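You operate a simulated robot arm through the tools that you are given. There is no shell and no other tool. Be economical: measure what you need, move in short steps, check, and stop when the job is done.

The job below is to be done with a simulated robot arm. You get a single attempt, and the scene is never put back.

JOB
Open the vice, brush grease on a patch of its bed and lock it shut again.
Fine: grease from the tin with the round brush, which goes back to its spot. Set down upright: round brush. A coat counts when it lies all over at full strength: go over it till it gets no stronger.

The check looks at the end state, three seconds after you hand in, the way a careful person would. Anything else that was tipped, shoved, dropped, spilled or broken makes it a failure.

ROBOT AND FRAMES
A 7-joint arm with a two-finger parallel gripper, hanging from a carriage that runs on a gantry, over the field with the corners [-2.041, 1.262], [-2.04, -0.018], [0.26, -0.017], [0.259, 1.263] (x, y) and turns from -370 to 318 degrees about z. Base frame: it is fixed where the carriage stands at the start and does not move with it; the origin is on the floor, on the carriage's upright axis, x ahead of it, y to its left, z up; the surface under the hand at the start is at about z = 0.88. Lengths are in m, angles in degrees, forces in N, time in s.
With the tool pointing down near the work surface it reaches from about 0.44 to 0.78 m from the robot's upright axis, wherever it stands. Its first joint turns from -143.0 to 143.0 degrees. Places, roughly: blue vice [0.8, -0.2, 0.9]; grease tin [1, -0.2, 0.9]; vice jaw [0.8, -0.2, 0.9]; vice lever [0.7, -0.3, 0.9]. Payload 1.57 kg.
Tool frame: the origin (TCP) lies between the finger pads and is the grasp point; the fingertips stand 0.03 m ahead of it; z points along the fingers, y is the line along which they close. Largest opening 0.11 m; finger width 0.024, thickness 0.012; the body of the gripper, 0.048 by 0.112 m, starts 0.078 m behind the TCP.
Orientation is told as [roll, pitch, yaw] about the base's x, y, z axes, in that order, counted from this pose: with the fingers straight down and closing along the base's y, the tool's x points along the base's -x, its y along +y and its z along -z.

CONTROLS
- The arm moves only by the tool step_arm. Its argument "plan" is text: rows parted by semicolons, each of 6 numbers parted by spaces: the shift along the tool's x, y, z in cm, then the turn, a rotation vector about the tool's x, y, z in degrees. In form: dx dy dz wx wy wz; .... A call has 1 to 12 rows; each row is the pose to reach, as a shift and turn from the pose commanded when the call began, along the tool's axes at that moment. "hand" is the gripper command, from -1 (fully open) to 1 (shut), values between in proportion, set as the call begins (left out, the last holds). Rows are played at 5 a second. More than 0.05 m and 8.6 degrees between two rows, or a gripper value outside its range, and nothing of the call is played. Where a pose cannot be reached the arm comes as near as it can. A force on the tool above 50 N (or 10 N above the force at the start of the call, whichever is more), or a blocked arm, ends the call early, and 0.2 s more pass. The fingers move at their own pace (about 0.045 m/s each) and stop on an object; they squeeze with about 37 N. The grip force told is the motor's: it shows also when the fingers shut on nothing. Time passes only in rows, and 0.2 s behind the last, so rows that repeat a pose let the fingers close. The reply holds the time, the measured pose of the TCP, the force on the tool along the base axes, the opening and the grip force, in the units named above and with some noise, with the torque about the TCP (base axes, N m) and any sound that the robot's microphone picked up.
- Cameras (640 x 400 px; columns grow to the right, rows downward): "scene" is now at [0.2863, -0.0377, 1.703]; the picture's right is [-0.48, -0.88, 0.00], its down [-0.68, 0.37, -0.63] and it looks along [0.55, -0.30, -0.78] (base axes); focal length 278 px, centre (320, 200). "wrist" rides on the gripper at [0.07, 0.016, -0.141] in the tool frame; the picture's right is [-0.23, 0.97, 0.00], its down [-0.86, -0.20, -0.48] and it looks along [-0.47, -0.11, 0.88] (tool axes); focal length 222 px, centre (320, 200). There is no depth. A picture from a camera that has moved, and an enlarged one, comes with that camera's place and axes in the base frame and with its lens.
- capture(camera): a new picture of that camera. It takes no simulated time.
- move_column(by): slides the trunk up (or, below 0, down) by that many m; the arm and the scene camera ride with it, the base frame stays. It gives what a move gives, with no picture.
- steer(legs): drives the robot by 1 to 6 legs, each [ahead, left, turn to the left] in m, m and degrees, along the robot's own axes; the way and the turn of a leg run together, so that a leg with both is an arc; at most 1.5 m and 180 degrees a leg. The arm and the cameras ride along, it lands a little off, and it stops where it bumps. It keeps to its track: a leg is cut to what the track allows. It gives what a move gives.
- head_to(pan, tilt): turns the head with the scene camera to pan (to the left, within 155 degrees either way) and tilt (down, from -29 to 69), counted from straight ahead of the robot. It gives what a move gives.
- enlarge(camera, box): a new picture of the part [left, top, right, bottom] of that camera's present view, enlarged. It takes no simulated time.
- job_done(): hands the job in; it is judged then, once.

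Go step by step. Nothing tells you exact positions but the pictures and the camera data: compare them with the known pose of the tool, close in by small moves and look again before you grip or let go. The budget is 120 turns and 82 pictures, counting those below and the enlarged ones. Unless the task says otherwise, let go and move clear before handing in, and close with one line.

The tools are called after ">>>" as a command line: name --argument value ..., lists and objects as JSON in quotes. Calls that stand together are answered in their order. step_arm: Moves the arm, as the interface text tells. Its arguments: {"type":"object","properties":{"plan":{"type":"string"},"hand":{"type":"number"}},"required":["plan"]} The other tools are called the same way: move_column (by) slides the trunk up or down; steer (legs) drives the base; head_to (pan, tilt) turns the head that bears the scene camera; capture (camera) takes a picture; enlarge (camera, box) takes an enlarged picture of a part of a camera's view; job_done () hands the job in.

At the start:

```text
t: 0.0
position: [0.7229, -0.3108, 1.1918]
tcp_rot: [-0.1, 0.1, 0.0]
ft_force: [1.0, 0.2, 0.5]
ft_torque: [0.01, 0.03, -0.03]
gripper_width: 0.1102
grasp_force: 0.1
trunk travel left (down, up): [-0.375, 0.22]
robot x, y, heading: [0.0028, 0.001, 0.3]
head pan, tilt: [-28.8, 51.0]
```

scene: 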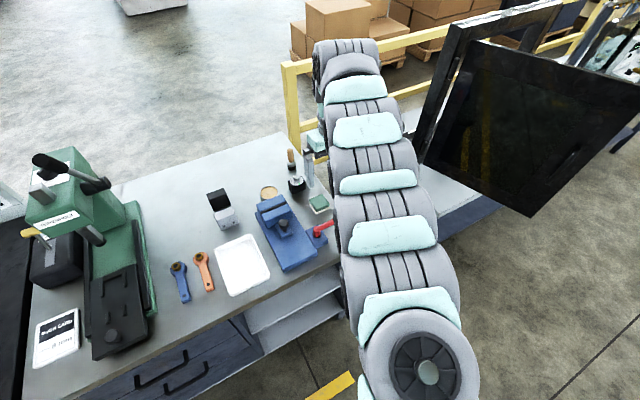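
wrist: 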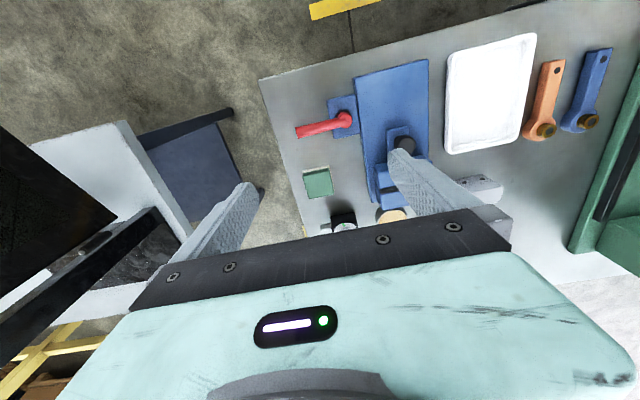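

I see the bench with the blue vice, a red lever, the tin and brushes near the vice's far end. I'll enlarge to see details.

>>> enlarge --camera "scene" --box '[190, 130, 350, 300]'

>>> enlarge --camera "wrist" --box '[250, 30, 550, 240]'

```text
2.35 times, centred on (270, 215) of scene
camera zoom: at [0.2863, -0.0377, 1.703], right [-0.48, -0.88, 0.0], down [-0.68, 0.37, -0.63], along [0.55, -0.3, -0.78], focal length 653 px, centre (438, 165)
```

zoom: 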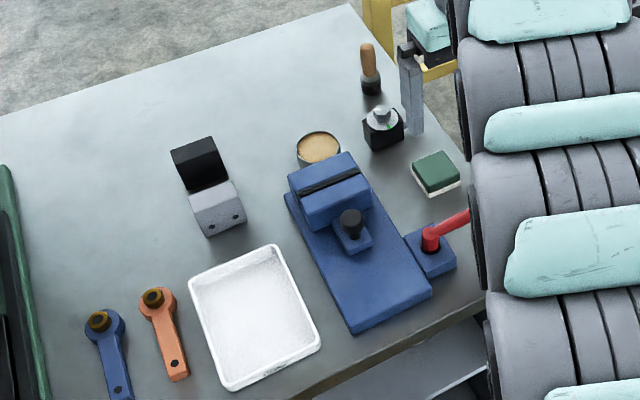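

```text
1.90 times, centred on (400, 135) of wrist
camera zoom: at [0.6543, -0.2935, 1.3327], right [0.23, 0.97, 0.0], down [0.86, -0.2, 0.48], along [0.47, -0.11, -0.88], focal length 423 px, centre (168, 324)
```

zoom: 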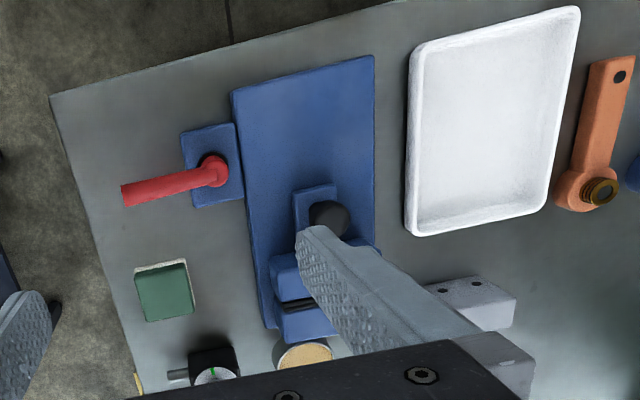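

The vice is aligned with the base axes: lever pivot near (0.725,-0.266,0.92), tip near (0.728,-0.355), knob near (0.78,-0.17,0.955). I'll hover over the lever with the hand turned so that the fingers straddle it, and look around.

>>> step_arm --plan "0 -0.5 1 0 0 -8; 0 -1 2 0 0 -16; 0 -1.5 3 0 0 -24; 0 -2 4 0 0 -32; 0 -2.4 5 0 0 -40; -0.4 -2.4 6 0 0 -48; -0.4 -2.4 7 0 0 -56; -0.4 -2.4 8 0 0 -64; -0.4 -2.4 9 0 0 -72; -0.4 -2.4 10 0 0 -80; -0.4 -2.4 10 0 0 -88; -0.4 -2.4 10 0 0 -90" --hand -0.1

>>> capture --camera "wrist"

>>> capture --camera "scene"

```text
t: 2.6
position: [0.7245, -0.3324, 1.0922]
tcp_rot: [0.0, 0.0, 90.1]
ft_force: [0.0, 0.5, 0.5]
ft_torque: [-0.05, 0.02, 0.02]
gripper_width: 0.0606
grasp_force: 0.0
out of reach, approached as far as the arm can: row 6, 7, 8, 9, 10, 11, 12
trunk travel left (down, up): [-0.375, 0.22]
robot x, y, heading: [0.002, -0.0009, 0.0]
head pan, tilt: [-28.8, 51.0]
```

```text
77 pictures are left
camera wrist: at [0.7087, -0.4011, 1.2329], right [-0.97, 0.23, 0.0], down [0.2, 0.86, 0.48], along [0.11, 0.47, -0.88], focal length 222 px, centre (320, 200)
```

wrist: 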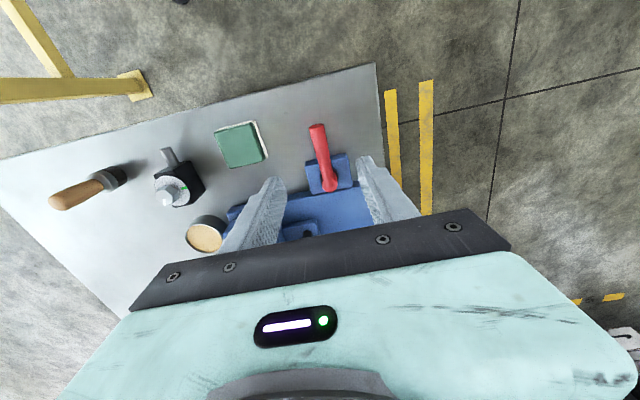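

```text
76 pictures are left
camera scene: at [0.2863, -0.0377, 1.703], right [-0.48, -0.88, 0.0], down [-0.68, 0.38, -0.63], along [0.55, -0.3, -0.78], focal length 278 px, centre (320, 200)
```

scene: 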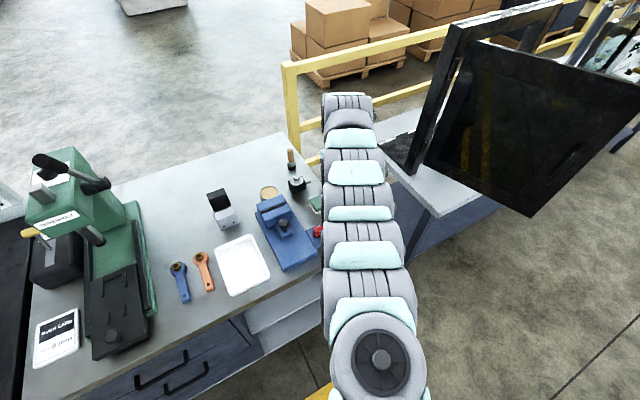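

The lever lies along −y and the round brush stands upright at about (1.064,−0.336), top z≈0.99. I'm near the arm's reach limit, so I'll drive the carriage ahead after pulling the arm back.

>>> step_arm --plan "0 4 0 0 0 0; 0 8 0 0 0 0; 0 12 0 0 0 0; 0 15 0 0 0 0; 0 15 0 0 0 0"

>>> steer --legs '[[0.2, 0, 0]]'

>>> capture --camera "scene"

>>> capture --camera "wrist"

```text
t: 3.8
position: [0.602, -0.3519, 1.0907]
tcp_rot: [0.1, 0.0, 90.0]
ft_force: [0.6, -0.8, 0.4]
ft_torque: [0.02, 0.04, 0.02]
gripper_width: 0.0603
grasp_force: 0.1
out of reach, approached as far as the arm can: row 3, 4, 5
trunk travel left (down, up): [-0.375, 0.22]
robot x, y, heading: [0.0024, 0.0024, 0.2]
head pan, tilt: [-28.8, 51.0]
```

```text
t: 5.4
position: [0.8006, -0.3515, 1.0908]
tcp_rot: [0.2, -0.1, 90.0]
ft_force: [-0.3, -0.4, 0.0]
ft_torque: [0.02, 0.01, 0.01]
gripper_width: 0.0605
grasp_force: 0.2
trunk travel left (down, up): [-0.375, 0.22]
robot x, y, heading: [0.1983, 0.0002, 0.1]
head pan, tilt: [-28.8, 51.0]
```

```text
75 pictures are left
camera scene: at [0.4846, -0.0377, 1.7029], right [-0.48, -0.88, 0.0], down [-0.68, 0.37, -0.63], along [0.55, -0.3, -0.78], focal length 278 px, centre (320, 200)
```

scene: 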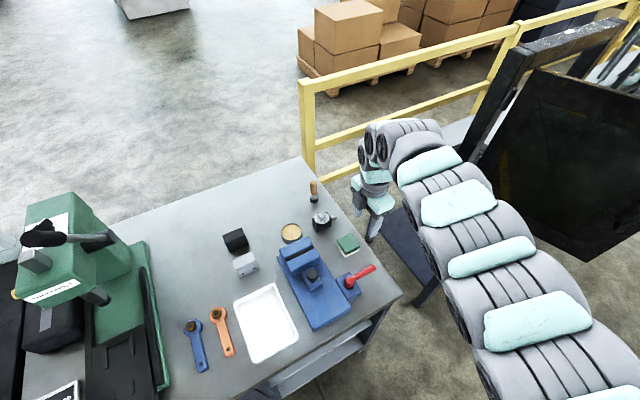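

```text
74 pictures are left
camera wrist: at [0.7845, -0.4207, 1.2318], right [-0.97, 0.23, 0.0], down [0.2, 0.85, 0.48], along [0.11, 0.47, -0.88], focal length 222 px, centre (320, 200)
```

wrist: 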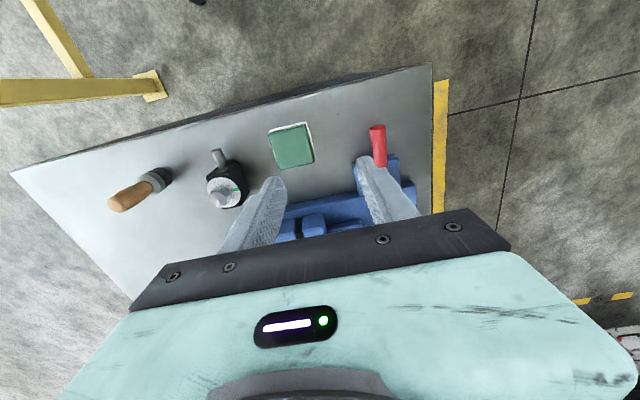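

The view of the vice is now clear. Zooming in to study lever, jaws and brush.

>>> enlarge --camera "scene" --box '[260, 170, 390, 340]'

>>> step_arm --plan "0 1 0 0 0 8; -0.5 2 0 0 0 16; -0.7 3 0 0 0 24; -1 4 0 0 0 32; -1.2 5 0 0 0 40; -1.4 5.5 0 0 0 48; -1.6 6 0 0 0 56; -1.6 6.5 0 0 0 64; -1.6 7.3 0 0 0 72; -1.6 7.3 0 0 0 80; -1.6 7.3 0 0 0 88; -1.6 7.3 0 0 0 90" --hand 1

```text
2.35 times, centred on (325, 255) of scene
camera zoom: at [0.4846, -0.0377, 1.7029], right [-0.48, -0.88, 0.0], down [-0.68, 0.37, -0.63], along [0.55, -0.3, -0.78], focal length 653 px, centre (308, 71)
```

zoom: 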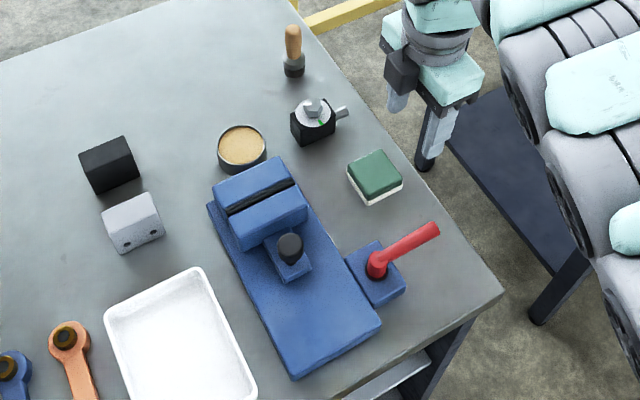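

```text
t: 8.0
position: [0.7783, -0.3767, 1.0899]
tcp_rot: [0.3, 0.4, -0.1]
ft_force: [0.4, -0.3, -0.2]
ft_torque: [0.01, 0.03, 0.01]
gripper_width: 0.0
grasp_force: 21.2
out of reach, approached as far as the arm can: row 1, 2, 3, 4, 5, 6, 7, 8, 9, 10, 11, 12
trunk travel left (down, up): [-0.375, 0.22]
robot x, y, heading: [0.1969, -0.0024, -0.1]
head pan, tilt: [-28.8, 51.0]
```

Closing the fingers to use them as a pusher; min reach seems to shrink lower down, so I'll descend straight first and check the pose.

>>> step_arm --plan "0 0 3 0 0 0; 0 0 6 0 0 0; 0 0 6 0 0 0"

```text
t: 8.8
position: [0.7786, -0.3746, 1.0294]
tcp_rot: [0.1, 0.1, 0.0]
ft_force: [-0.4, 0.1, 0.4]
ft_torque: [0.03, -0.02, 0.01]
gripper_width: 0.0
grasp_force: 21.4
trunk travel left (down, up): [-0.375, 0.22]
robot x, y, heading: [0.1994, 0.0019, 0.1]
head pan, tilt: [-28.8, 51.0]
```

>>> step_arm --plan "0.5 1.5 1 0 0 0; 1 3 3 0 0 0; 1 3 5 0 0 0; 1 3 5 0 0 0"

>>> enlarge --camera "scene" --box '[260, 170, 460, 340]'

>>> capture --camera "wrist"

```text
t: 9.8
position: [0.7702, -0.3463, 0.9782]
tcp_rot: [0.1, 0.4, 0.0]
ft_force: [0.0, 0.3, -0.1]
ft_torque: [-0.01, -0.05, 0.0]
gripper_width: 0.0
grasp_force: 21.3
out of reach, approached as far as the arm can: row 1, 2
trunk travel left (down, up): [-0.375, 0.22]
robot x, y, heading: [0.2006, -0.0033, 0.0]
head pan, tilt: [-28.8, 51.0]
```

```text
2.35 times, centred on (360, 255) of scene
camera zoom: at [0.4846, -0.0377, 1.703], right [-0.48, -0.88, 0.0], down [-0.68, 0.37, -0.63], along [0.55, -0.3, -0.78], focal length 653 px, centre (226, 71)
```

zoom: 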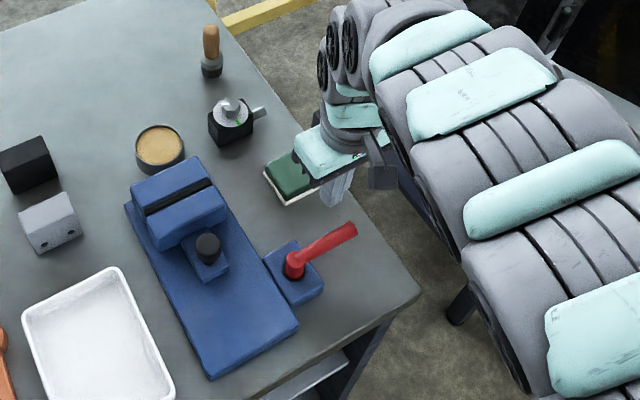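

```text
71 pictures are left
camera wrist: at [0.701, -0.3309, 1.1194], right [0.23, 0.97, 0.0], down [0.86, -0.2, 0.47], along [0.46, -0.1, -0.88], focal length 222 px, centre (320, 200)
```

wrist: 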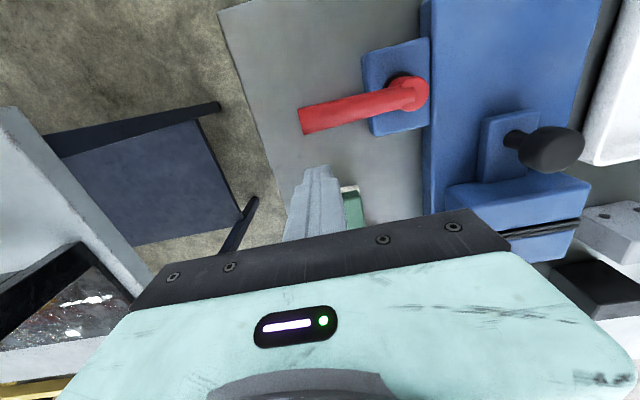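

The finger tip stands on the +x side of the lever. Lowering and pushing gently toward −x.

>>> step_arm --plan "0 0 2 0 0 0; 0 0 3.8 0 0 0; 1 0 3.8 0 0 0; 2 0 3.8 0 0 0; 2.5 0 3.8 0 0 0; 3 0 3.8 0 0 0; 3.5 0 3.8 0 0 0; 4 0 3.8 0 0 0"

>>> enlarge --camera "scene" --box '[260, 170, 460, 340]'

```text
t: 11.6
position: [0.7461, -0.3488, 0.9369]
tcp_rot: [0.1, -0.4, 0.0]
ft_force: [26.5, 13.1, 23.4]
ft_torque: [0.07, 0.47, -0.33]
gripper_width: 0.0
grasp_force: 21.7
out of reach, approached as far as the arm can: row 6, 7, 8
trunk travel left (down, up): [-0.375, 0.22]
robot x, y, heading: [0.2007, 0.0028, 0.2]
head pan, tilt: [-28.8, 51.0]
```

```text
2.35 times, centred on (360, 255) of scene
camera zoom: at [0.4877, -0.0367, 1.7047], right [-0.48, -0.88, 0.0], down [-0.68, 0.37, -0.63], along [0.56, -0.3, -0.77], focal length 653 px, centre (226, 71)
```

zoom: 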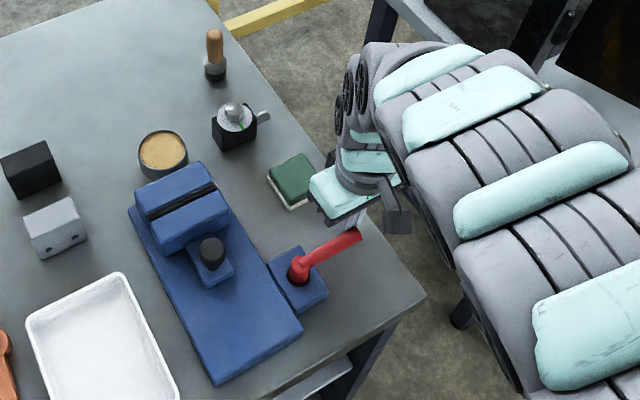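

The lever holds firm toward −x (26 N, no motion), so it should swing toward +x. I'll lift, back the carriage up 0.1 m, and come down on the −x side.

>>> step_arm --plan "-1 0 0 0 0 0; -1 0 -4 0 0 0; -1 0 -7 0 0 0; -1 0 -7 0 0 0"

>>> steer --legs '[[-0.1, 0, 0]]'

```text
t: 12.6
position: [0.7621, -0.367, 0.9965]
tcp_rot: [0.2, 0.4, 0.1]
ft_force: [0.0, -0.8, 0.4]
ft_torque: [0.01, -0.02, 0.01]
gripper_width: 0.0
grasp_force: 21.4
out of reach, approached as far as the arm can: row 2, 3, 4
trunk travel left (down, up): [-0.375, 0.22]
robot x, y, heading: [0.2, 0.0017, 0.1]
head pan, tilt: [-28.8, 51.0]
```

```text
t: 13.7
position: [0.6644, -0.365, 0.9976]
tcp_rot: [0.2, 0.3, 0.1]
ft_force: [-0.2, 0.3, -0.1]
ft_torque: [0.0, 0.0, 0.01]
gripper_width: 0.0
grasp_force: 21.5
trunk travel left (down, up): [-0.375, 0.22]
robot x, y, heading: [0.101, -0.0019, 0.3]
head pan, tilt: [-28.8, 51.0]
```

>>> step_arm --plan "-1.5 1 0 0 0 0; -2.4 2 2 0 0 0; -2.4 2.2 4 0 0 0; -2.4 2.2 5.8 0 0 0; -3.5 2.2 5.8 0 0 0; -4.5 2.2 5.8 0 0 0; -5.2 2 5.8 0 0 0; -6 2 5.8 0 0 0; -6 2 5.8 0 0 0"

>>> capture --camera "wrist"

```text
t: 15.7
position: [0.7256, -0.3464, 0.9375]
tcp_rot: [0.2, 0.2, 0.0]
ft_force: [-0.3, -0.3, -0.9]
ft_torque: [-0.03, -0.01, 0.0]
gripper_width: 0.0
grasp_force: 21.1
trunk travel left (down, up): [-0.375, 0.22]
robot x, y, heading: [0.0992, 0.0003, 0.2]
head pan, tilt: [-28.8, 51.0]
```

```text
69 pictures are left
camera wrist: at [0.6556, -0.3295, 1.0793], right [0.23, 0.97, 0.0], down [0.86, -0.2, 0.47], along [0.46, -0.11, -0.88], focal length 222 px, centre (320, 200)
```

wrist: 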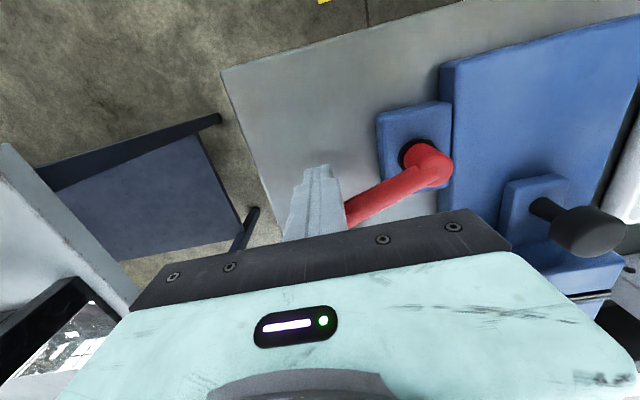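

The lever swings freely this way. Continuing along the arc, sliding in to stay clear of the green sponge.

>>> step_arm --plan "-1 0 0 0 0 0; -2 0.3 0 0 0 0; -2.9 1.2 0 0 0 0; -3.6 2.2 0 0 0 0; -4.3 3.0 0 0 0 0; -4.8 3.6 0 0 0 0; -5.4 4.2 0 0 0 0; -5.4 4.2 0 0 0 0"

>>> capture --camera "wrist"

>>> enlarge --camera "scene" --box '[220, 120, 420, 300]'

```text
t: 17.5
position: [0.7802, -0.3033, 0.9393]
tcp_rot: [0.3, 0.3, 0.2]
ft_force: [-0.4, -0.4, 0.0]
ft_torque: [0.01, -0.02, 0.01]
gripper_width: 0.0001
grasp_force: 21.2
trunk travel left (down, up): [-0.375, 0.22]
robot x, y, heading: [0.0979, 0.0018, 0.1]
head pan, tilt: [-28.8, 51.0]
```

```text
68 pictures are left
camera wrist: at [0.7099, -0.2869, 1.0792], right [0.23, 0.97, 0.0], down [0.86, -0.2, 0.47], along [0.46, -0.1, -0.88], focal length 222 px, centre (320, 200)
```

wrist: 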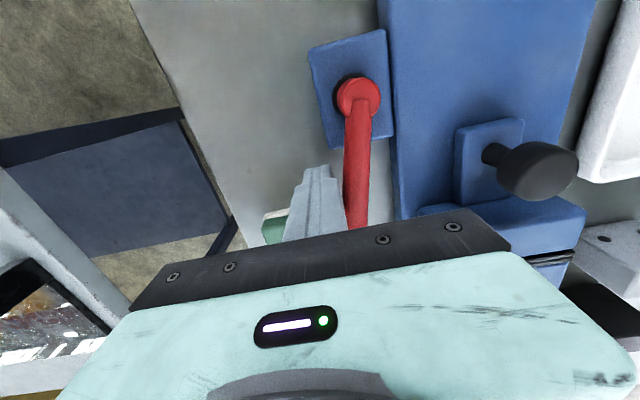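

```text
2.22 times, centred on (320, 210) of scene
camera zoom: at [0.3852, -0.0375, 1.7029], right [-0.48, -0.88, 0.0], down [-0.68, 0.37, -0.63], along [0.55, -0.3, -0.78], focal length 617 px, centre (320, 178)
```

zoom: 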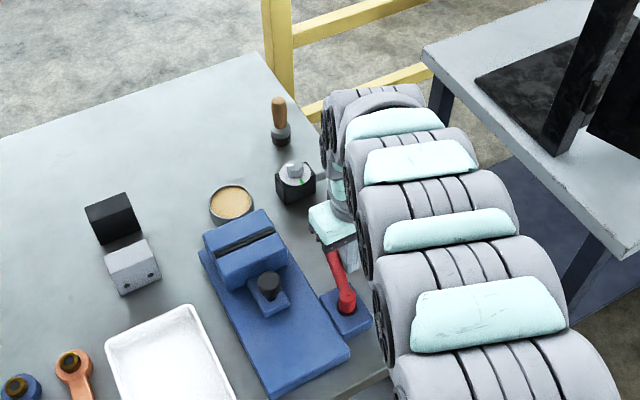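

The lever is now at about −10°. I'll push gently on to find its stop.

>>> step_arm --plan "-0.1 0.6 0 0 0 0; -0.2 1.2 0 0 0 0; -0.2 1.7 0 0 0 0; -0.2 2.2 0 0 0 0; -0.2 2.2 0 0 0 0"

>>> capture --camera "wrist"

```text
t: 18.7
position: [0.7808, -0.2865, 0.94]
tcp_rot: [0.0, 0.1, -0.1]
ft_force: [-0.7, -17.6, 7.0]
ft_torque: [0.23, -0.1, -0.19]
gripper_width: 0.0
grasp_force: 21.4
trunk travel left (down, up): [-0.375, 0.22]
robot x, y, heading: [0.0995, -0.002, 0.2]
head pan, tilt: [-28.8, 51.0]
```

```text
66 pictures are left
camera wrist: at [0.7117, -0.2699, 1.0815], right [0.23, 0.97, 0.0], down [0.86, -0.2, 0.48], along [0.46, -0.11, -0.88], focal length 222 px, centre (320, 200)
```

wrist: 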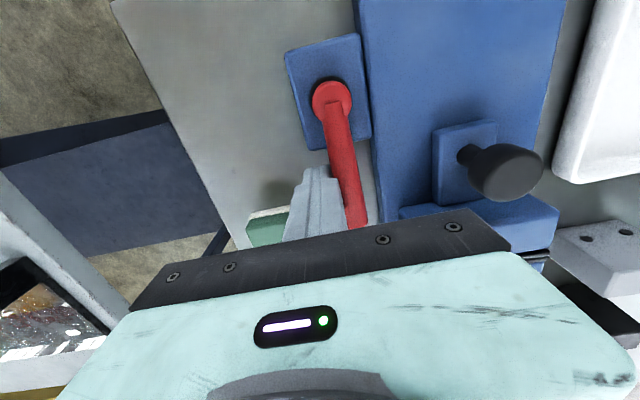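

The lever hit its stop (unlocked). Lifting off and moving over the knob.

>>> step_arm --plan "0 -1 0 0 0 0; 0 -1 -4 0 0 0; 0 -1 -8 0 0 0; 0.5 3 -8 0 0 0; 0.5 7 -8 0 0 0; 0.5 10.5 -8 0 0 0; 0.5 10.5 -8 0 0 0"

>>> step_arm --plan "0 0 0 0 0 0; 0 0 0 0 0 0; 0 0 0 0 0 0; 0 0 0 0 0 0" --hand -0.3

>>> capture --camera "wrist"

>>> enlarge --camera "scene" --box '[220, 120, 420, 300]'

```text
t: 20.3
position: [0.7755, -0.1768, 1.019]
tcp_rot: [0.2, 0.4, 0.0]
ft_force: [0.1, 0.0, 0.4]
ft_torque: [-0.02, 0.03, -0.02]
gripper_width: 0.0
grasp_force: 20.8
trunk travel left (down, up): [-0.375, 0.22]
robot x, y, heading: [0.099, -0.0016, 0.1]
head pan, tilt: [-28.8, 51.0]
```

```text
t: 21.3
position: [0.7754, -0.1763, 1.0193]
tcp_rot: [0.2, 0.3, 0.2]
ft_force: [0.5, -0.5, -0.2]
ft_torque: [-0.03, 0.01, 0.01]
gripper_width: 0.0715
grasp_force: 0.0
trunk travel left (down, up): [-0.375, 0.22]
robot x, y, heading: [0.099, 0.001, -0.3]
head pan, tilt: [-28.8, 51.0]
```

```text
65 pictures are left
camera wrist: at [0.7067, -0.1607, 1.1607], right [0.23, 0.97, 0.0], down [0.86, -0.2, 0.47], along [0.46, -0.1, -0.88], focal length 222 px, centre (320, 200)
```

wrist: 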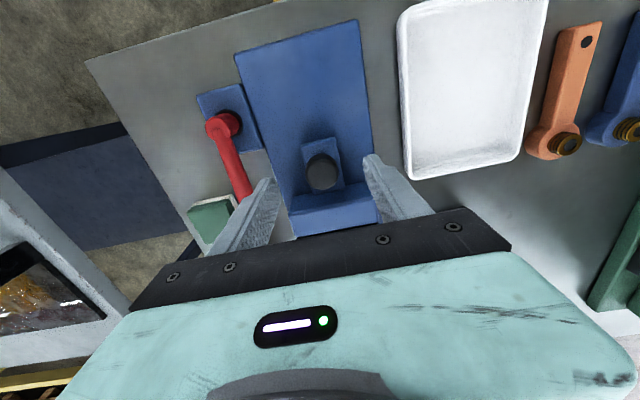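

```text
2.22 times, centred on (320, 210) of scene
camera zoom: at [0.3852, -0.0375, 1.703], right [-0.48, -0.88, 0.0], down [-0.68, 0.37, -0.63], along [0.55, -0.3, -0.78], focal length 617 px, centre (320, 178)
```

zoom: 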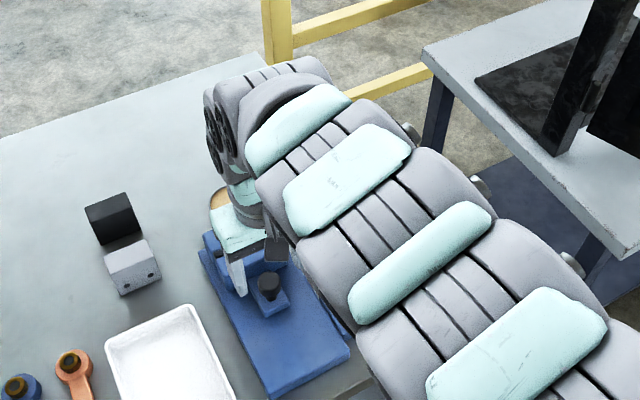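

Knob sits at (0.785,−0.176), about 3.5 cm wide. Descending with the fingers on both sides, and closing.

>>> step_arm --plan "-1 0 2 0 0 0; -1 0 4 0 0 0; -1 0 6 0 0 0; -1 0 7 0 0 0; -1 0 7 0 0 0"

>>> capture --camera "wrist"

```text
t: 22.5
position: [0.7857, -0.1779, 0.9489]
tcp_rot: [0.2, 0.4, 0.2]
ft_force: [-0.8, -0.3, 1.1]
ft_torque: [0.03, -0.01, 0.01]
gripper_width: 0.0712
grasp_force: 0.0
trunk travel left (down, up): [-0.375, 0.22]
robot x, y, heading: [0.0995, -0.0033, 0.3]
head pan, tilt: [-28.8, 51.0]
```

```text
63 pictures are left
camera wrist: at [0.7164, -0.1605, 1.0903], right [0.23, 0.97, 0.0], down [0.86, -0.2, 0.47], along [0.46, -0.1, -0.88], focal length 222 px, centre (320, 200)
```

wrist: 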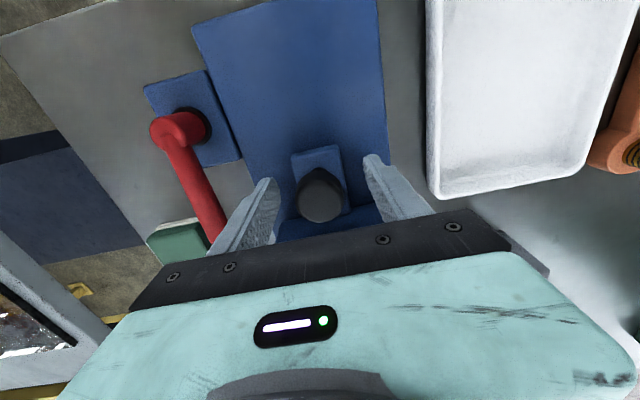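

>>> step_arm --plan "0 0 0 0 0 0; 0 0 0 0 0 0; 0 0 0 0 0 0; 0 0 0 0 0 0; 0 0 0 0 0 0" --hand 1

>>> step_arm --plan "1 0 0 0 0 0; 2 0 0 0 0 0; 3 0 0 0 0 0; 4 0 0 0 0 0; 5 0 0 0 0 0; 5 0 0 0 0 0"

>>> enlarge --camera "scene" --box '[220, 120, 420, 300]'

```text
t: 23.7
position: [0.7858, -0.1761, 0.948]
tcp_rot: [0.2, 0.4, 0.1]
ft_force: [0.0, 0.1, 0.3]
ft_torque: [-0.07, -0.07, -0.09]
gripper_width: 0.0401
grasp_force: 43.2
trunk travel left (down, up): [-0.375, 0.22]
robot x, y, heading: [0.099, -0.0003, 0.3]
head pan, tilt: [-28.8, 51.0]
```

```text
t: 25.1
position: [0.7448, -0.1769, 0.9488]
tcp_rot: [0.4, 0.0, 0.1]
ft_force: [-2.4, 8.6, 38.5]
ft_torque: [0.33, 0.33, -0.18]
gripper_width: 0.0399
grasp_force: 44.6
out of reach, approached as far as the arm can: row 5, 6
trunk travel left (down, up): [-0.375, 0.22]
robot x, y, heading: [0.0974, -0.0006, -0.1]
head pan, tilt: [-28.8, 51.0]
```

```text
2.22 times, centred on (320, 210) of scene
camera zoom: at [0.3865, -0.037, 1.7043], right [-0.48, -0.88, 0.0], down [-0.68, 0.37, -0.63], along [0.55, -0.3, -0.78], focal length 617 px, centre (320, 178)
```

zoom: 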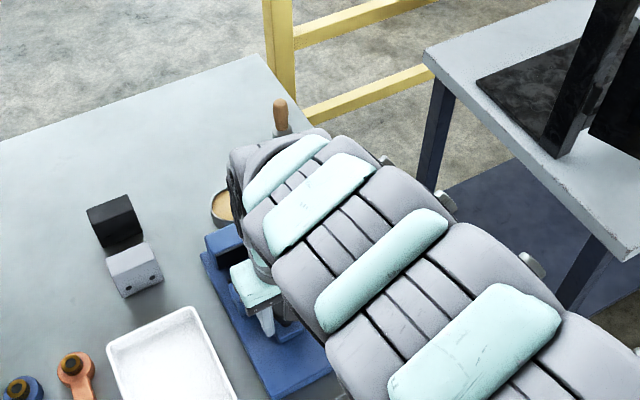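

The jaw slides with the knob (4 cm open), and the arm is at its inner reach. I'll pull further by backing the carriage while still gripping.

>>> steer --legs '[[-0.04, 0, 0]]'

>>> capture --camera "wrist"

```text
t: 26.0
position: [0.7016, -0.1758, 0.9465]
tcp_rot: [0.2, 0.3, 0.1]
ft_force: [-2.3, 8.2, 24.6]
ft_torque: [0.21, 1.19, -0.14]
gripper_width: 0.0399
grasp_force: 44.6
trunk travel left (down, up): [-0.375, 0.22]
robot x, y, heading: [0.0596, -0.0007, 0.2]
head pan, tilt: [-28.8, 51.0]
```

```text
61 pictures are left
camera wrist: at [0.6337, -0.1608, 1.0877], right [0.23, 0.97, 0.0], down [0.86, -0.2, 0.47], along [0.46, -0.1, -0.88], focal length 222 px, centre (320, 200)
```

wrist: 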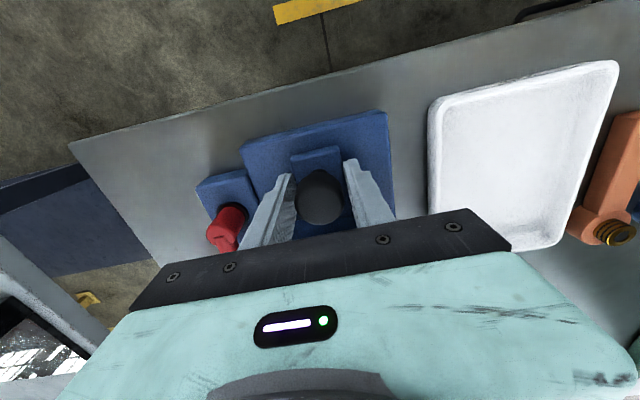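

The jaw is now 8.4 cm open. Releasing and lifting, then looking at the bed.

>>> step_arm --plan "0 0 0 0 0 0; 0 0 0 0 0 0; 0 0 0 0 0 0; 0 0 0 0 0 0" --hand -0.3

>>> step_arm --plan "0 0 -3 0 0 0; 0 0 -6 0 0 0; -2 0 -9 0 0 0; -5 0 -12 0 0 0; -8 -3 -12 0 0 0; -11 -6 -12 0 0 0; -14 -9 -12 0 0 0; -17 -12 -12 0 0 0; -20 -15 -12 0 0 0; -20 -15 -12 0 0 0"

>>> enlarge --camera "scene" --box '[220, 100, 420, 280]'

>>> capture --camera "wrist"

```text
t: 27.0
position: [0.6999, -0.1785, 0.9455]
tcp_rot: [0.2, 0.5, 0.1]
ft_force: [-0.7, -0.7, -0.6]
ft_torque: [-0.03, 0.03, -0.01]
gripper_width: 0.0714
grasp_force: 0.0
trunk travel left (down, up): [-0.375, 0.22]
robot x, y, heading: [0.0578, -0.0004, -0.0]
head pan, tilt: [-28.8, 51.0]
```

```text
t: 29.2
position: [0.8115, -0.2652, 1.0683]
tcp_rot: [0.2, 0.5, 0.1]
ft_force: [0.0, 0.1, -0.1]
ft_torque: [-0.03, -0.02, -0.02]
gripper_width: 0.0714
grasp_force: 0.1
out of reach, approached as far as the arm can: row 1, 2, 3, 7, 8, 9, 10
trunk travel left (down, up): [-0.375, 0.22]
robot x, y, heading: [0.0607, -0.0021, -0.0]
head pan, tilt: [-28.8, 51.0]
```

```text
2.22 times, centred on (320, 190) of scene
camera zoom: at [0.3456, -0.0373, 1.703], right [-0.48, -0.88, 0.0], down [-0.68, 0.37, -0.63], along [0.55, -0.3, -0.78], focal length 617 px, centre (320, 222)
```

zoom: 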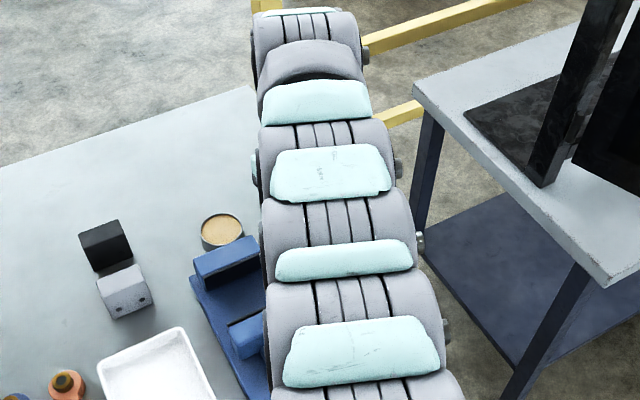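

```text
59 pictures are left
camera wrist: at [0.7424, -0.2499, 1.21], right [0.22, 0.97, 0.0], down [0.86, -0.2, 0.47], along [0.46, -0.1, -0.88], focal length 222 px, centre (320, 200)
```

wrist: 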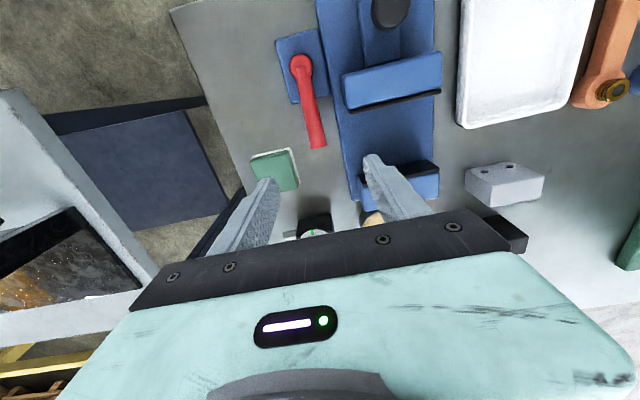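

>>> enlarge --camera "wrist" --box '[310, 50, 470, 200]'

>>> steer --legs '[[0.19, 0, 0]]'

>>> capture --camera "wrist"

>>> capture --camera "scene"

```text
2.67 times, centred on (390, 125) of wrist
camera zoom: at [0.7424, -0.2499, 1.21], right [0.22, 0.97, 0.0], down [0.86, -0.2, 0.47], along [0.46, -0.1, -0.88], focal length 592 px, centre (133, 400)
```

zoom: 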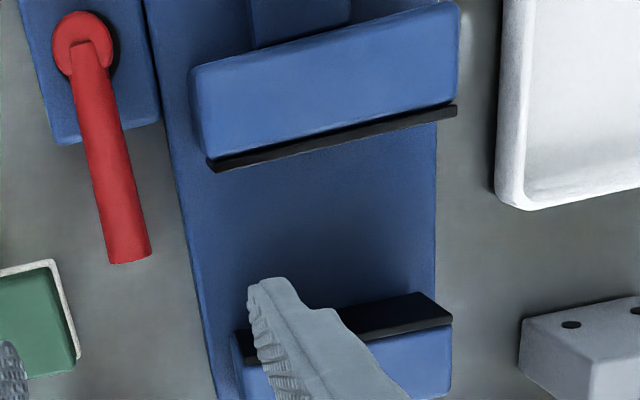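

```text
t: 30.8
position: [0.9982, -0.2658, 1.0691]
tcp_rot: [0.3, 0.4, 0.0]
ft_force: [0.2, 1.0, 0.0]
ft_torque: [-0.01, 0.03, -0.06]
gripper_width: 0.0717
grasp_force: 0.1
trunk travel left (down, up): [-0.375, 0.22]
robot x, y, heading: [0.2448, -0.002, 0.1]
head pan, tilt: [-28.8, 51.0]
```

```text
57 pictures are left
camera wrist: at [0.9301, -0.2506, 1.2101], right [0.23, 0.97, 0.0], down [0.86, -0.2, 0.47], along [0.46, -0.1, -0.88], focal length 222 px, centre (320, 200)
```

wrist: 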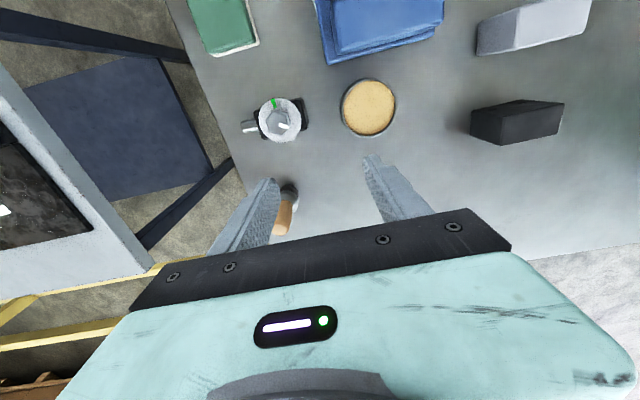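

```text
56 pictures are left
camera scene: at [0.5336, -0.0375, 1.703], right [-0.48, -0.88, 0.0], down [-0.68, 0.37, -0.63], along [0.55, -0.3, -0.78], focal length 278 px, centre (320, 200)
```

scene: 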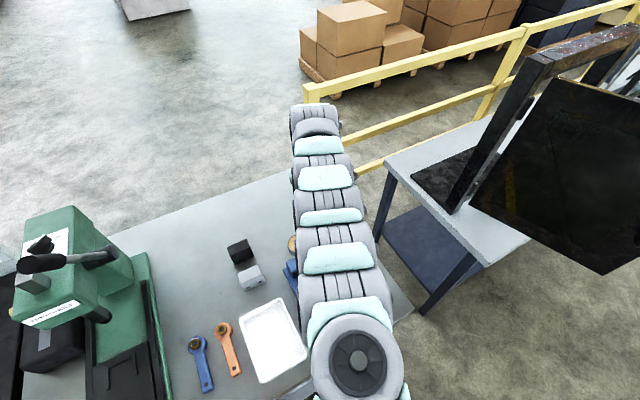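

The tin is open at about (0.985,−0.19) and the brush is at about (1.066,−0.335), just beyond straight-down reach. I'll tilt the hand outward 32° for extra reach, and look.

>>> step_arm --plan "0 0 0 0 -8 0; 0 0 0 0 -16 0; 0 0 0 0 -24 0; 0 0 0 0 -32 0; 0 0 0 0 -32 0" --hand -0.3

>>> capture --camera "wrist"

```text
t: 32.0
position: [1.026, -0.2818, 1.0602]
tcp_rot: [0.3, -31.4, 0.0]
ft_force: [-0.4, -0.2, -0.8]
ft_torque: [-0.05, -0.01, -0.02]
gripper_width: 0.0711
grasp_force: 0.2
out of reach, approached as far as the arm can: row 3, 4, 5
trunk travel left (down, up): [-0.375, 0.22]
robot x, y, heading: [0.2486, -0.0035, 0.1]
head pan, tilt: [-28.8, 51.0]
```

```text
55 pictures are left
camera wrist: at [0.8934, -0.2656, 1.1437], right [0.19, 0.97, 0.12], down [0.48, -0.2, 0.85], along [0.86, -0.11, -0.51], focal length 222 px, centre (320, 200)
```

wrist: 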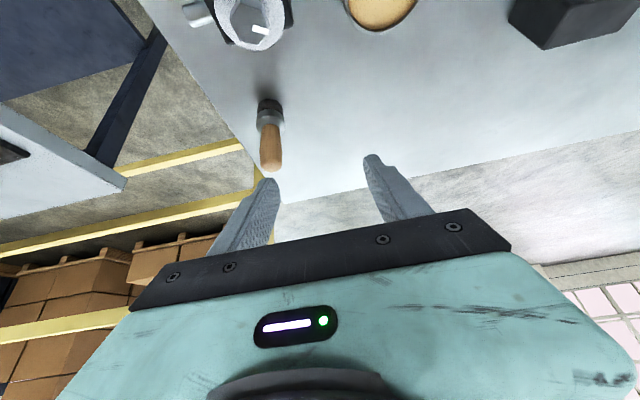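

Brush located at (1.066,−0.333), top z≈0.985. Shifting sideways to it and approaching part-way.

>>> step_arm --plan "0 -3 0 0 0 0; 0 -5.1 0 0 0 0; 0.6 -5.1 3 0 0 0; 1.1 -5.1 6 0 0 0; 1.1 -5.1 6 0 0 0"

>>> capture --camera "wrist"

```text
t: 33.2
position: [1.0477, -0.3332, 1.0024]
tcp_rot: [0.3, -31.5, -0.2]
ft_force: [-0.4, 0.3, 0.4]
ft_torque: [-0.02, -0.01, 0.0]
gripper_width: 0.0714
grasp_force: 0.0
trunk travel left (down, up): [-0.375, 0.22]
robot x, y, heading: [0.2481, 0.0008, -0.1]
head pan, tilt: [-28.8, 51.0]
```

```text
54 pictures are left
camera wrist: at [0.9142, -0.3165, 1.0857], right [0.19, 0.97, 0.12], down [0.48, -0.2, 0.85], along [0.86, -0.11, -0.51], focal length 222 px, centre (320, 200)
```

wrist: 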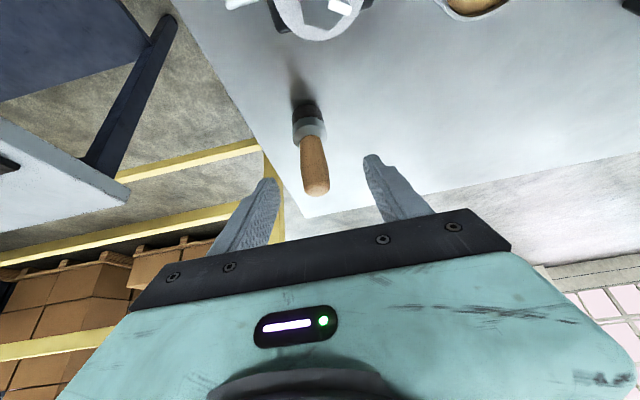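

>>> step_arm --plan "0.2 0 2 0 0 0; 0.5 0 4.3 0 0 0; 0.5 0 4.3 0 0 0"

>>> capture --camera "wrist"

```text
t: 34.0
position: [1.0652, -0.3312, 0.9637]
tcp_rot: [0.3, -31.5, -0.2]
ft_force: [0.2, 0.6, -0.5]
ft_torque: [0.0, -0.02, 0.0]
gripper_width: 0.0716
grasp_force: 0.1
trunk travel left (down, up): [-0.375, 0.22]
robot x, y, heading: [0.2459, 0.0037, 0.0]
head pan, tilt: [-28.8, 51.0]
```

```text
53 pictures are left
camera wrist: at [0.9315, -0.3164, 1.0469], right [0.19, 0.97, 0.12], down [0.48, -0.2, 0.85], along [0.86, -0.11, -0.51], focal length 222 px, centre (320, 200)
```

wrist: 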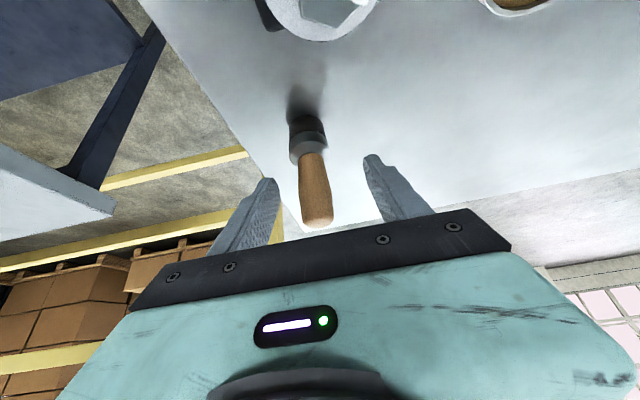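

Handle lies between the pads. Small centring then closing.

>>> step_arm --plan "0 -0.3 0 0 0 0; 0 -0.3 0 0 0 0; 0 -0.3 0 0 0 0; 0 -0.3 0 0 0 0; 0 -0.3 0 0 0 0; 0 -0.3 0 0 0 0; 0 -0.3 0 0 0 0" --hand 1

>>> capture --camera "wrist"

```text
t: 35.6
position: [1.0657, -0.334, 0.9641]
tcp_rot: [0.3, -31.5, -0.1]
ft_force: [0.6, -0.7, -1.0]
ft_torque: [0.02, 0.01, 0.0]
gripper_width: 0.0218
grasp_force: 34.9
trunk travel left (down, up): [-0.375, 0.22]
robot x, y, heading: [0.247, -0.0008, -0.1]
head pan, tilt: [-28.8, 51.0]
```

```text
52 pictures are left
camera wrist: at [0.932, -0.3188, 1.0468], right [0.19, 0.97, 0.12], down [0.48, -0.2, 0.85], along [0.86, -0.11, -0.51], focal length 222 px, centre (320, 200)
```

wrist: 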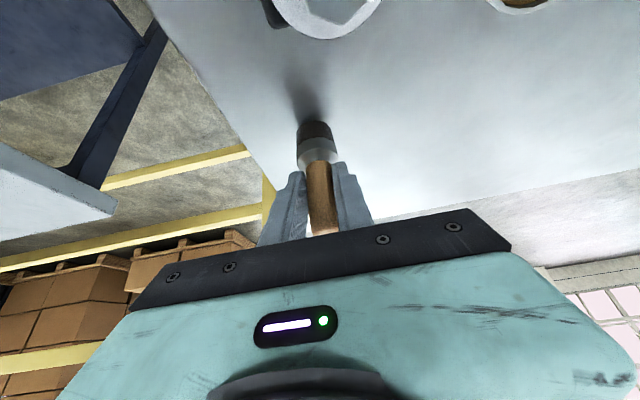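

Brush gripped (handle 22 mm). Lifting it 12 cm straight up, then backing the carriage 0.1 m.

>>> step_arm --plan "-1 0 -1.7 0 0 0; -2.1 0 -3.4 0 0 0; -4.2 0 -6.8 0 0 0; -6.25 0 -10.2 0 0 0; -6.25 0 -10.2 0 0 0"

>>> steer --legs '[[-0.1, 0, 0]]'

>>> capture --camera "wrist"

```text
t: 36.8
position: [1.0648, -0.3363, 1.0838]
tcp_rot: [0.3, -31.6, -0.1]
ft_force: [0.2, -0.3, -0.9]
ft_torque: [-0.02, 0.02, 0.01]
gripper_width: 0.024
grasp_force: 35.8
trunk travel left (down, up): [-0.375, 0.22]
robot x, y, heading: [0.2478, 0.0007, 0.2]
head pan, tilt: [-28.8, 51.0]
```

```text
t: 37.9
position: [0.966, -0.3343, 1.0841]
tcp_rot: [0.3, -31.4, -0.1]
ft_force: [0.6, -0.8, -1.4]
ft_torque: [0.02, 0.03, 0.01]
gripper_width: 0.0242
grasp_force: 36.1
trunk travel left (down, up): [-0.375, 0.22]
robot x, y, heading: [0.1534, 0.0013, 0.2]
head pan, tilt: [-28.8, 51.0]
```

```text
51 pictures are left
camera wrist: at [0.8324, -0.3185, 1.1671], right [0.19, 0.97, 0.12], down [0.48, -0.2, 0.85], along [0.86, -0.1, -0.51], focal length 222 px, centre (320, 200)
```

wrist: 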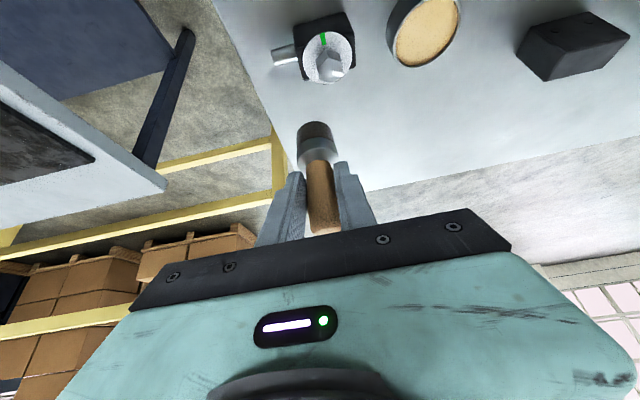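

>>> step_arm --plan "0 4.7 0 0 0 0; 0 9.4 0 0 0 0; 0 13.9 0 0 0 0; 0 13.9 0 0 0 0"

>>> capture --camera "wrist"

>>> capture --camera "scene"

```text
t: 38.9
position: [0.9643, -0.1956, 1.0849]
tcp_rot: [0.3, -31.5, -0.1]
ft_force: [0.3, 0.8, -1.4]
ft_torque: [0.0, -0.01, 0.03]
gripper_width: 0.0239
grasp_force: 36.1
trunk travel left (down, up): [-0.375, 0.22]
robot x, y, heading: [0.1466, 0.0015, 0.3]
head pan, tilt: [-28.8, 51.0]
```

```text
50 pictures are left
camera wrist: at [0.831, -0.1793, 1.168], right [0.19, 0.97, 0.12], down [0.48, -0.2, 0.85], along [0.86, -0.11, -0.51], focal length 222 px, centre (320, 200)
```

wrist: 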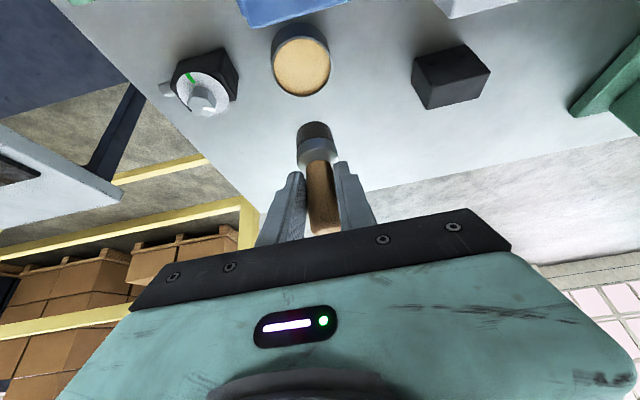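

```text
49 pictures are left
camera scene: at [0.4343, -0.0373, 1.7029], right [-0.48, -0.88, 0.0], down [-0.68, 0.37, -0.63], along [0.55, -0.3, -0.78], focal length 278 px, centre (320, 200)
```

scene: 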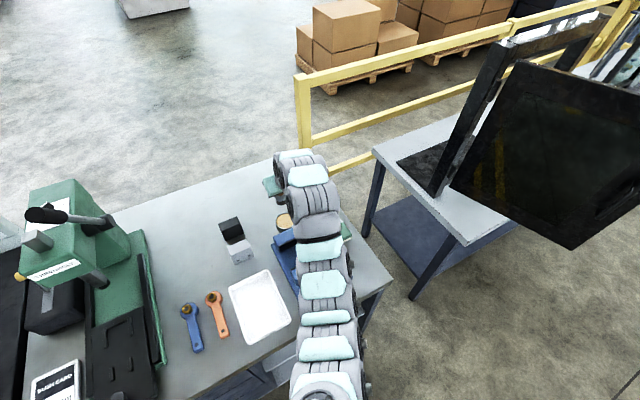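

Tin centre is at (0.969,−0.197), brush nearly above it. Lowering into the tin stepwise.

>>> step_arm --plan "-0.43 -0.4 0.26 0 0 0; 1.65 -0.4 3.67 0 0 0; 3.74 -0.4 7.1 0 0 0; 3.74 -0.4 7.1 0 0 0"

>>> enlarge --camera "wrist" --box '[220, 20, 420, 250]'

```text
t: 39.9
position: [0.9697, -0.1973, 1.0046]
tcp_rot: [0.2, -31.5, -0.1]
ft_force: [-0.7, 0.5, -1.4]
ft_torque: [-0.02, 0.0, 0.03]
gripper_width: 0.0239
grasp_force: 35.4
trunk travel left (down, up): [-0.375, 0.22]
robot x, y, heading: [0.1457, 0.0001, 0.2]
head pan, tilt: [-28.8, 51.0]
```

```text
1.74 times, centred on (320, 135) of wrist
camera zoom: at [0.8365, -0.1827, 1.0875], right [0.19, 0.97, 0.12], down [0.48, -0.2, 0.85], along [0.86, -0.1, -0.51], focal length 386 px, centre (320, 313)
```

zoom: 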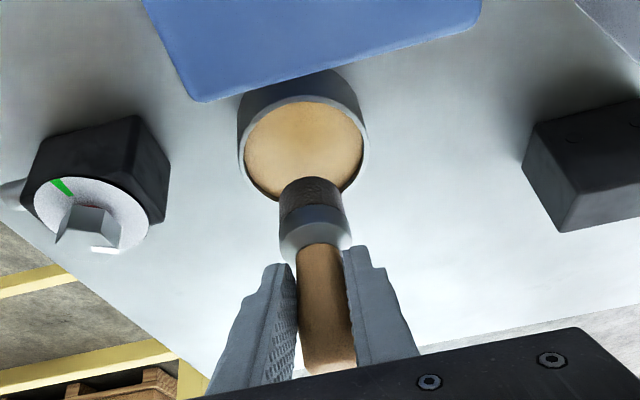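

The brush axis is actually about 1.4 cm ahead of the TCP, so I'll shift back 1.8 cm before going lower, and look again.

>>> step_arm --plan "1.5 0 -0.9 0 0 0; 1.5 0 -0.9 0 0 0"

>>> enlarge --camera "wrist" --box '[220, 20, 420, 250]'

>>> enlarge --camera "scene" --box '[220, 140, 380, 280]'

```text
t: 40.5
position: [0.9527, -0.1994, 1.0052]
tcp_rot: [0.3, -31.5, -0.1]
ft_force: [-0.2, -0.2, -1.2]
ft_torque: [-0.02, 0.0, 0.02]
gripper_width: 0.0242
grasp_force: 35.5
trunk travel left (down, up): [-0.375, 0.22]
robot x, y, heading: [0.1477, 0.0008, -0.1]
head pan, tilt: [-28.8, 51.0]
```

```text
1.74 times, centred on (320, 135) of wrist
camera zoom: at [0.8194, -0.1834, 1.0875], right [0.19, 0.97, 0.12], down [0.48, -0.2, 0.85], along [0.86, -0.11, -0.51], focal length 386 px, centre (320, 313)
```

zoom: 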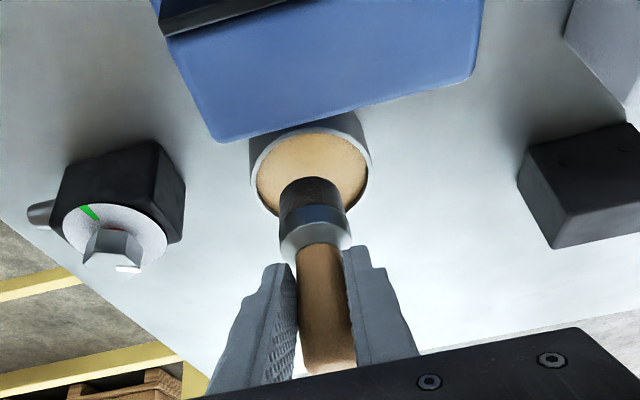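

```text
2.86 times, centred on (300, 210) of scene
camera zoom: at [0.4343, -0.0373, 1.7029], right [-0.48, -0.88, 0.0], down [-0.68, 0.37, -0.63], along [0.55, -0.3, -0.78], focal length 793 px, centre (377, 171)
```

zoom: 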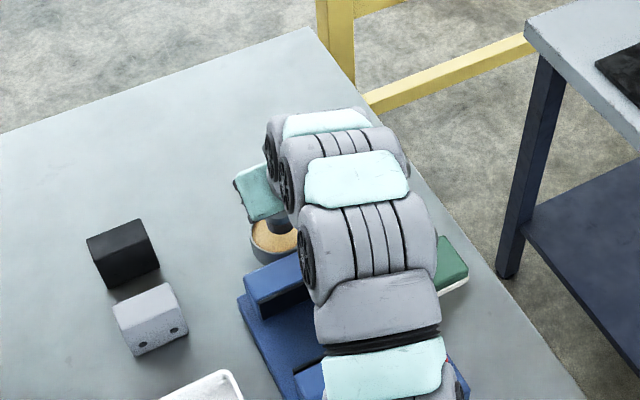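

The brush is now over the tin. Lowering carefully.

>>> step_arm --plan "0.39 0.2 0.64 0 0 0; 0.78 0.2 1.28 0 0 0; 0.78 0.2 1.28 0 0 0"

>>> enlarge --camera "wrist" --box '[220, 20, 420, 250]'

```text
t: 41.3
position: [0.9529, -0.1972, 0.987]
tcp_rot: [0.3, -31.5, -0.1]
ft_force: [0.7, -0.7, -0.8]
ft_torque: [0.01, 0.01, 0.01]
gripper_width: 0.024
grasp_force: 36.0
trunk travel left (down, up): [-0.375, 0.22]
robot x, y, heading: [0.1446, 0.0012, 0.2]
head pan, tilt: [-28.8, 51.0]
```

```text
1.74 times, centred on (320, 135) of wrist
camera zoom: at [0.8196, -0.1812, 1.0723], right [0.19, 0.97, 0.12], down [0.48, -0.2, 0.85], along [0.86, -0.1, -0.51], focal length 386 px, centre (320, 313)
```

zoom: 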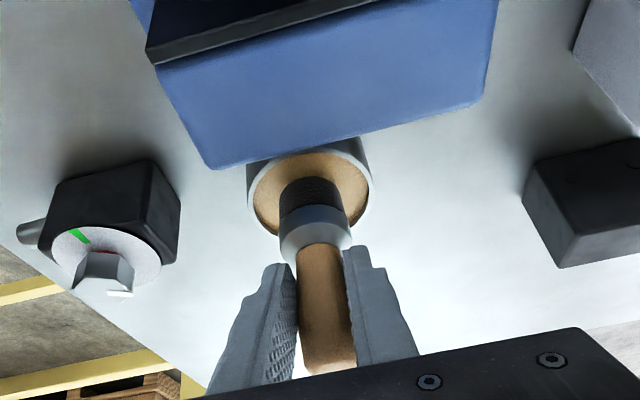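

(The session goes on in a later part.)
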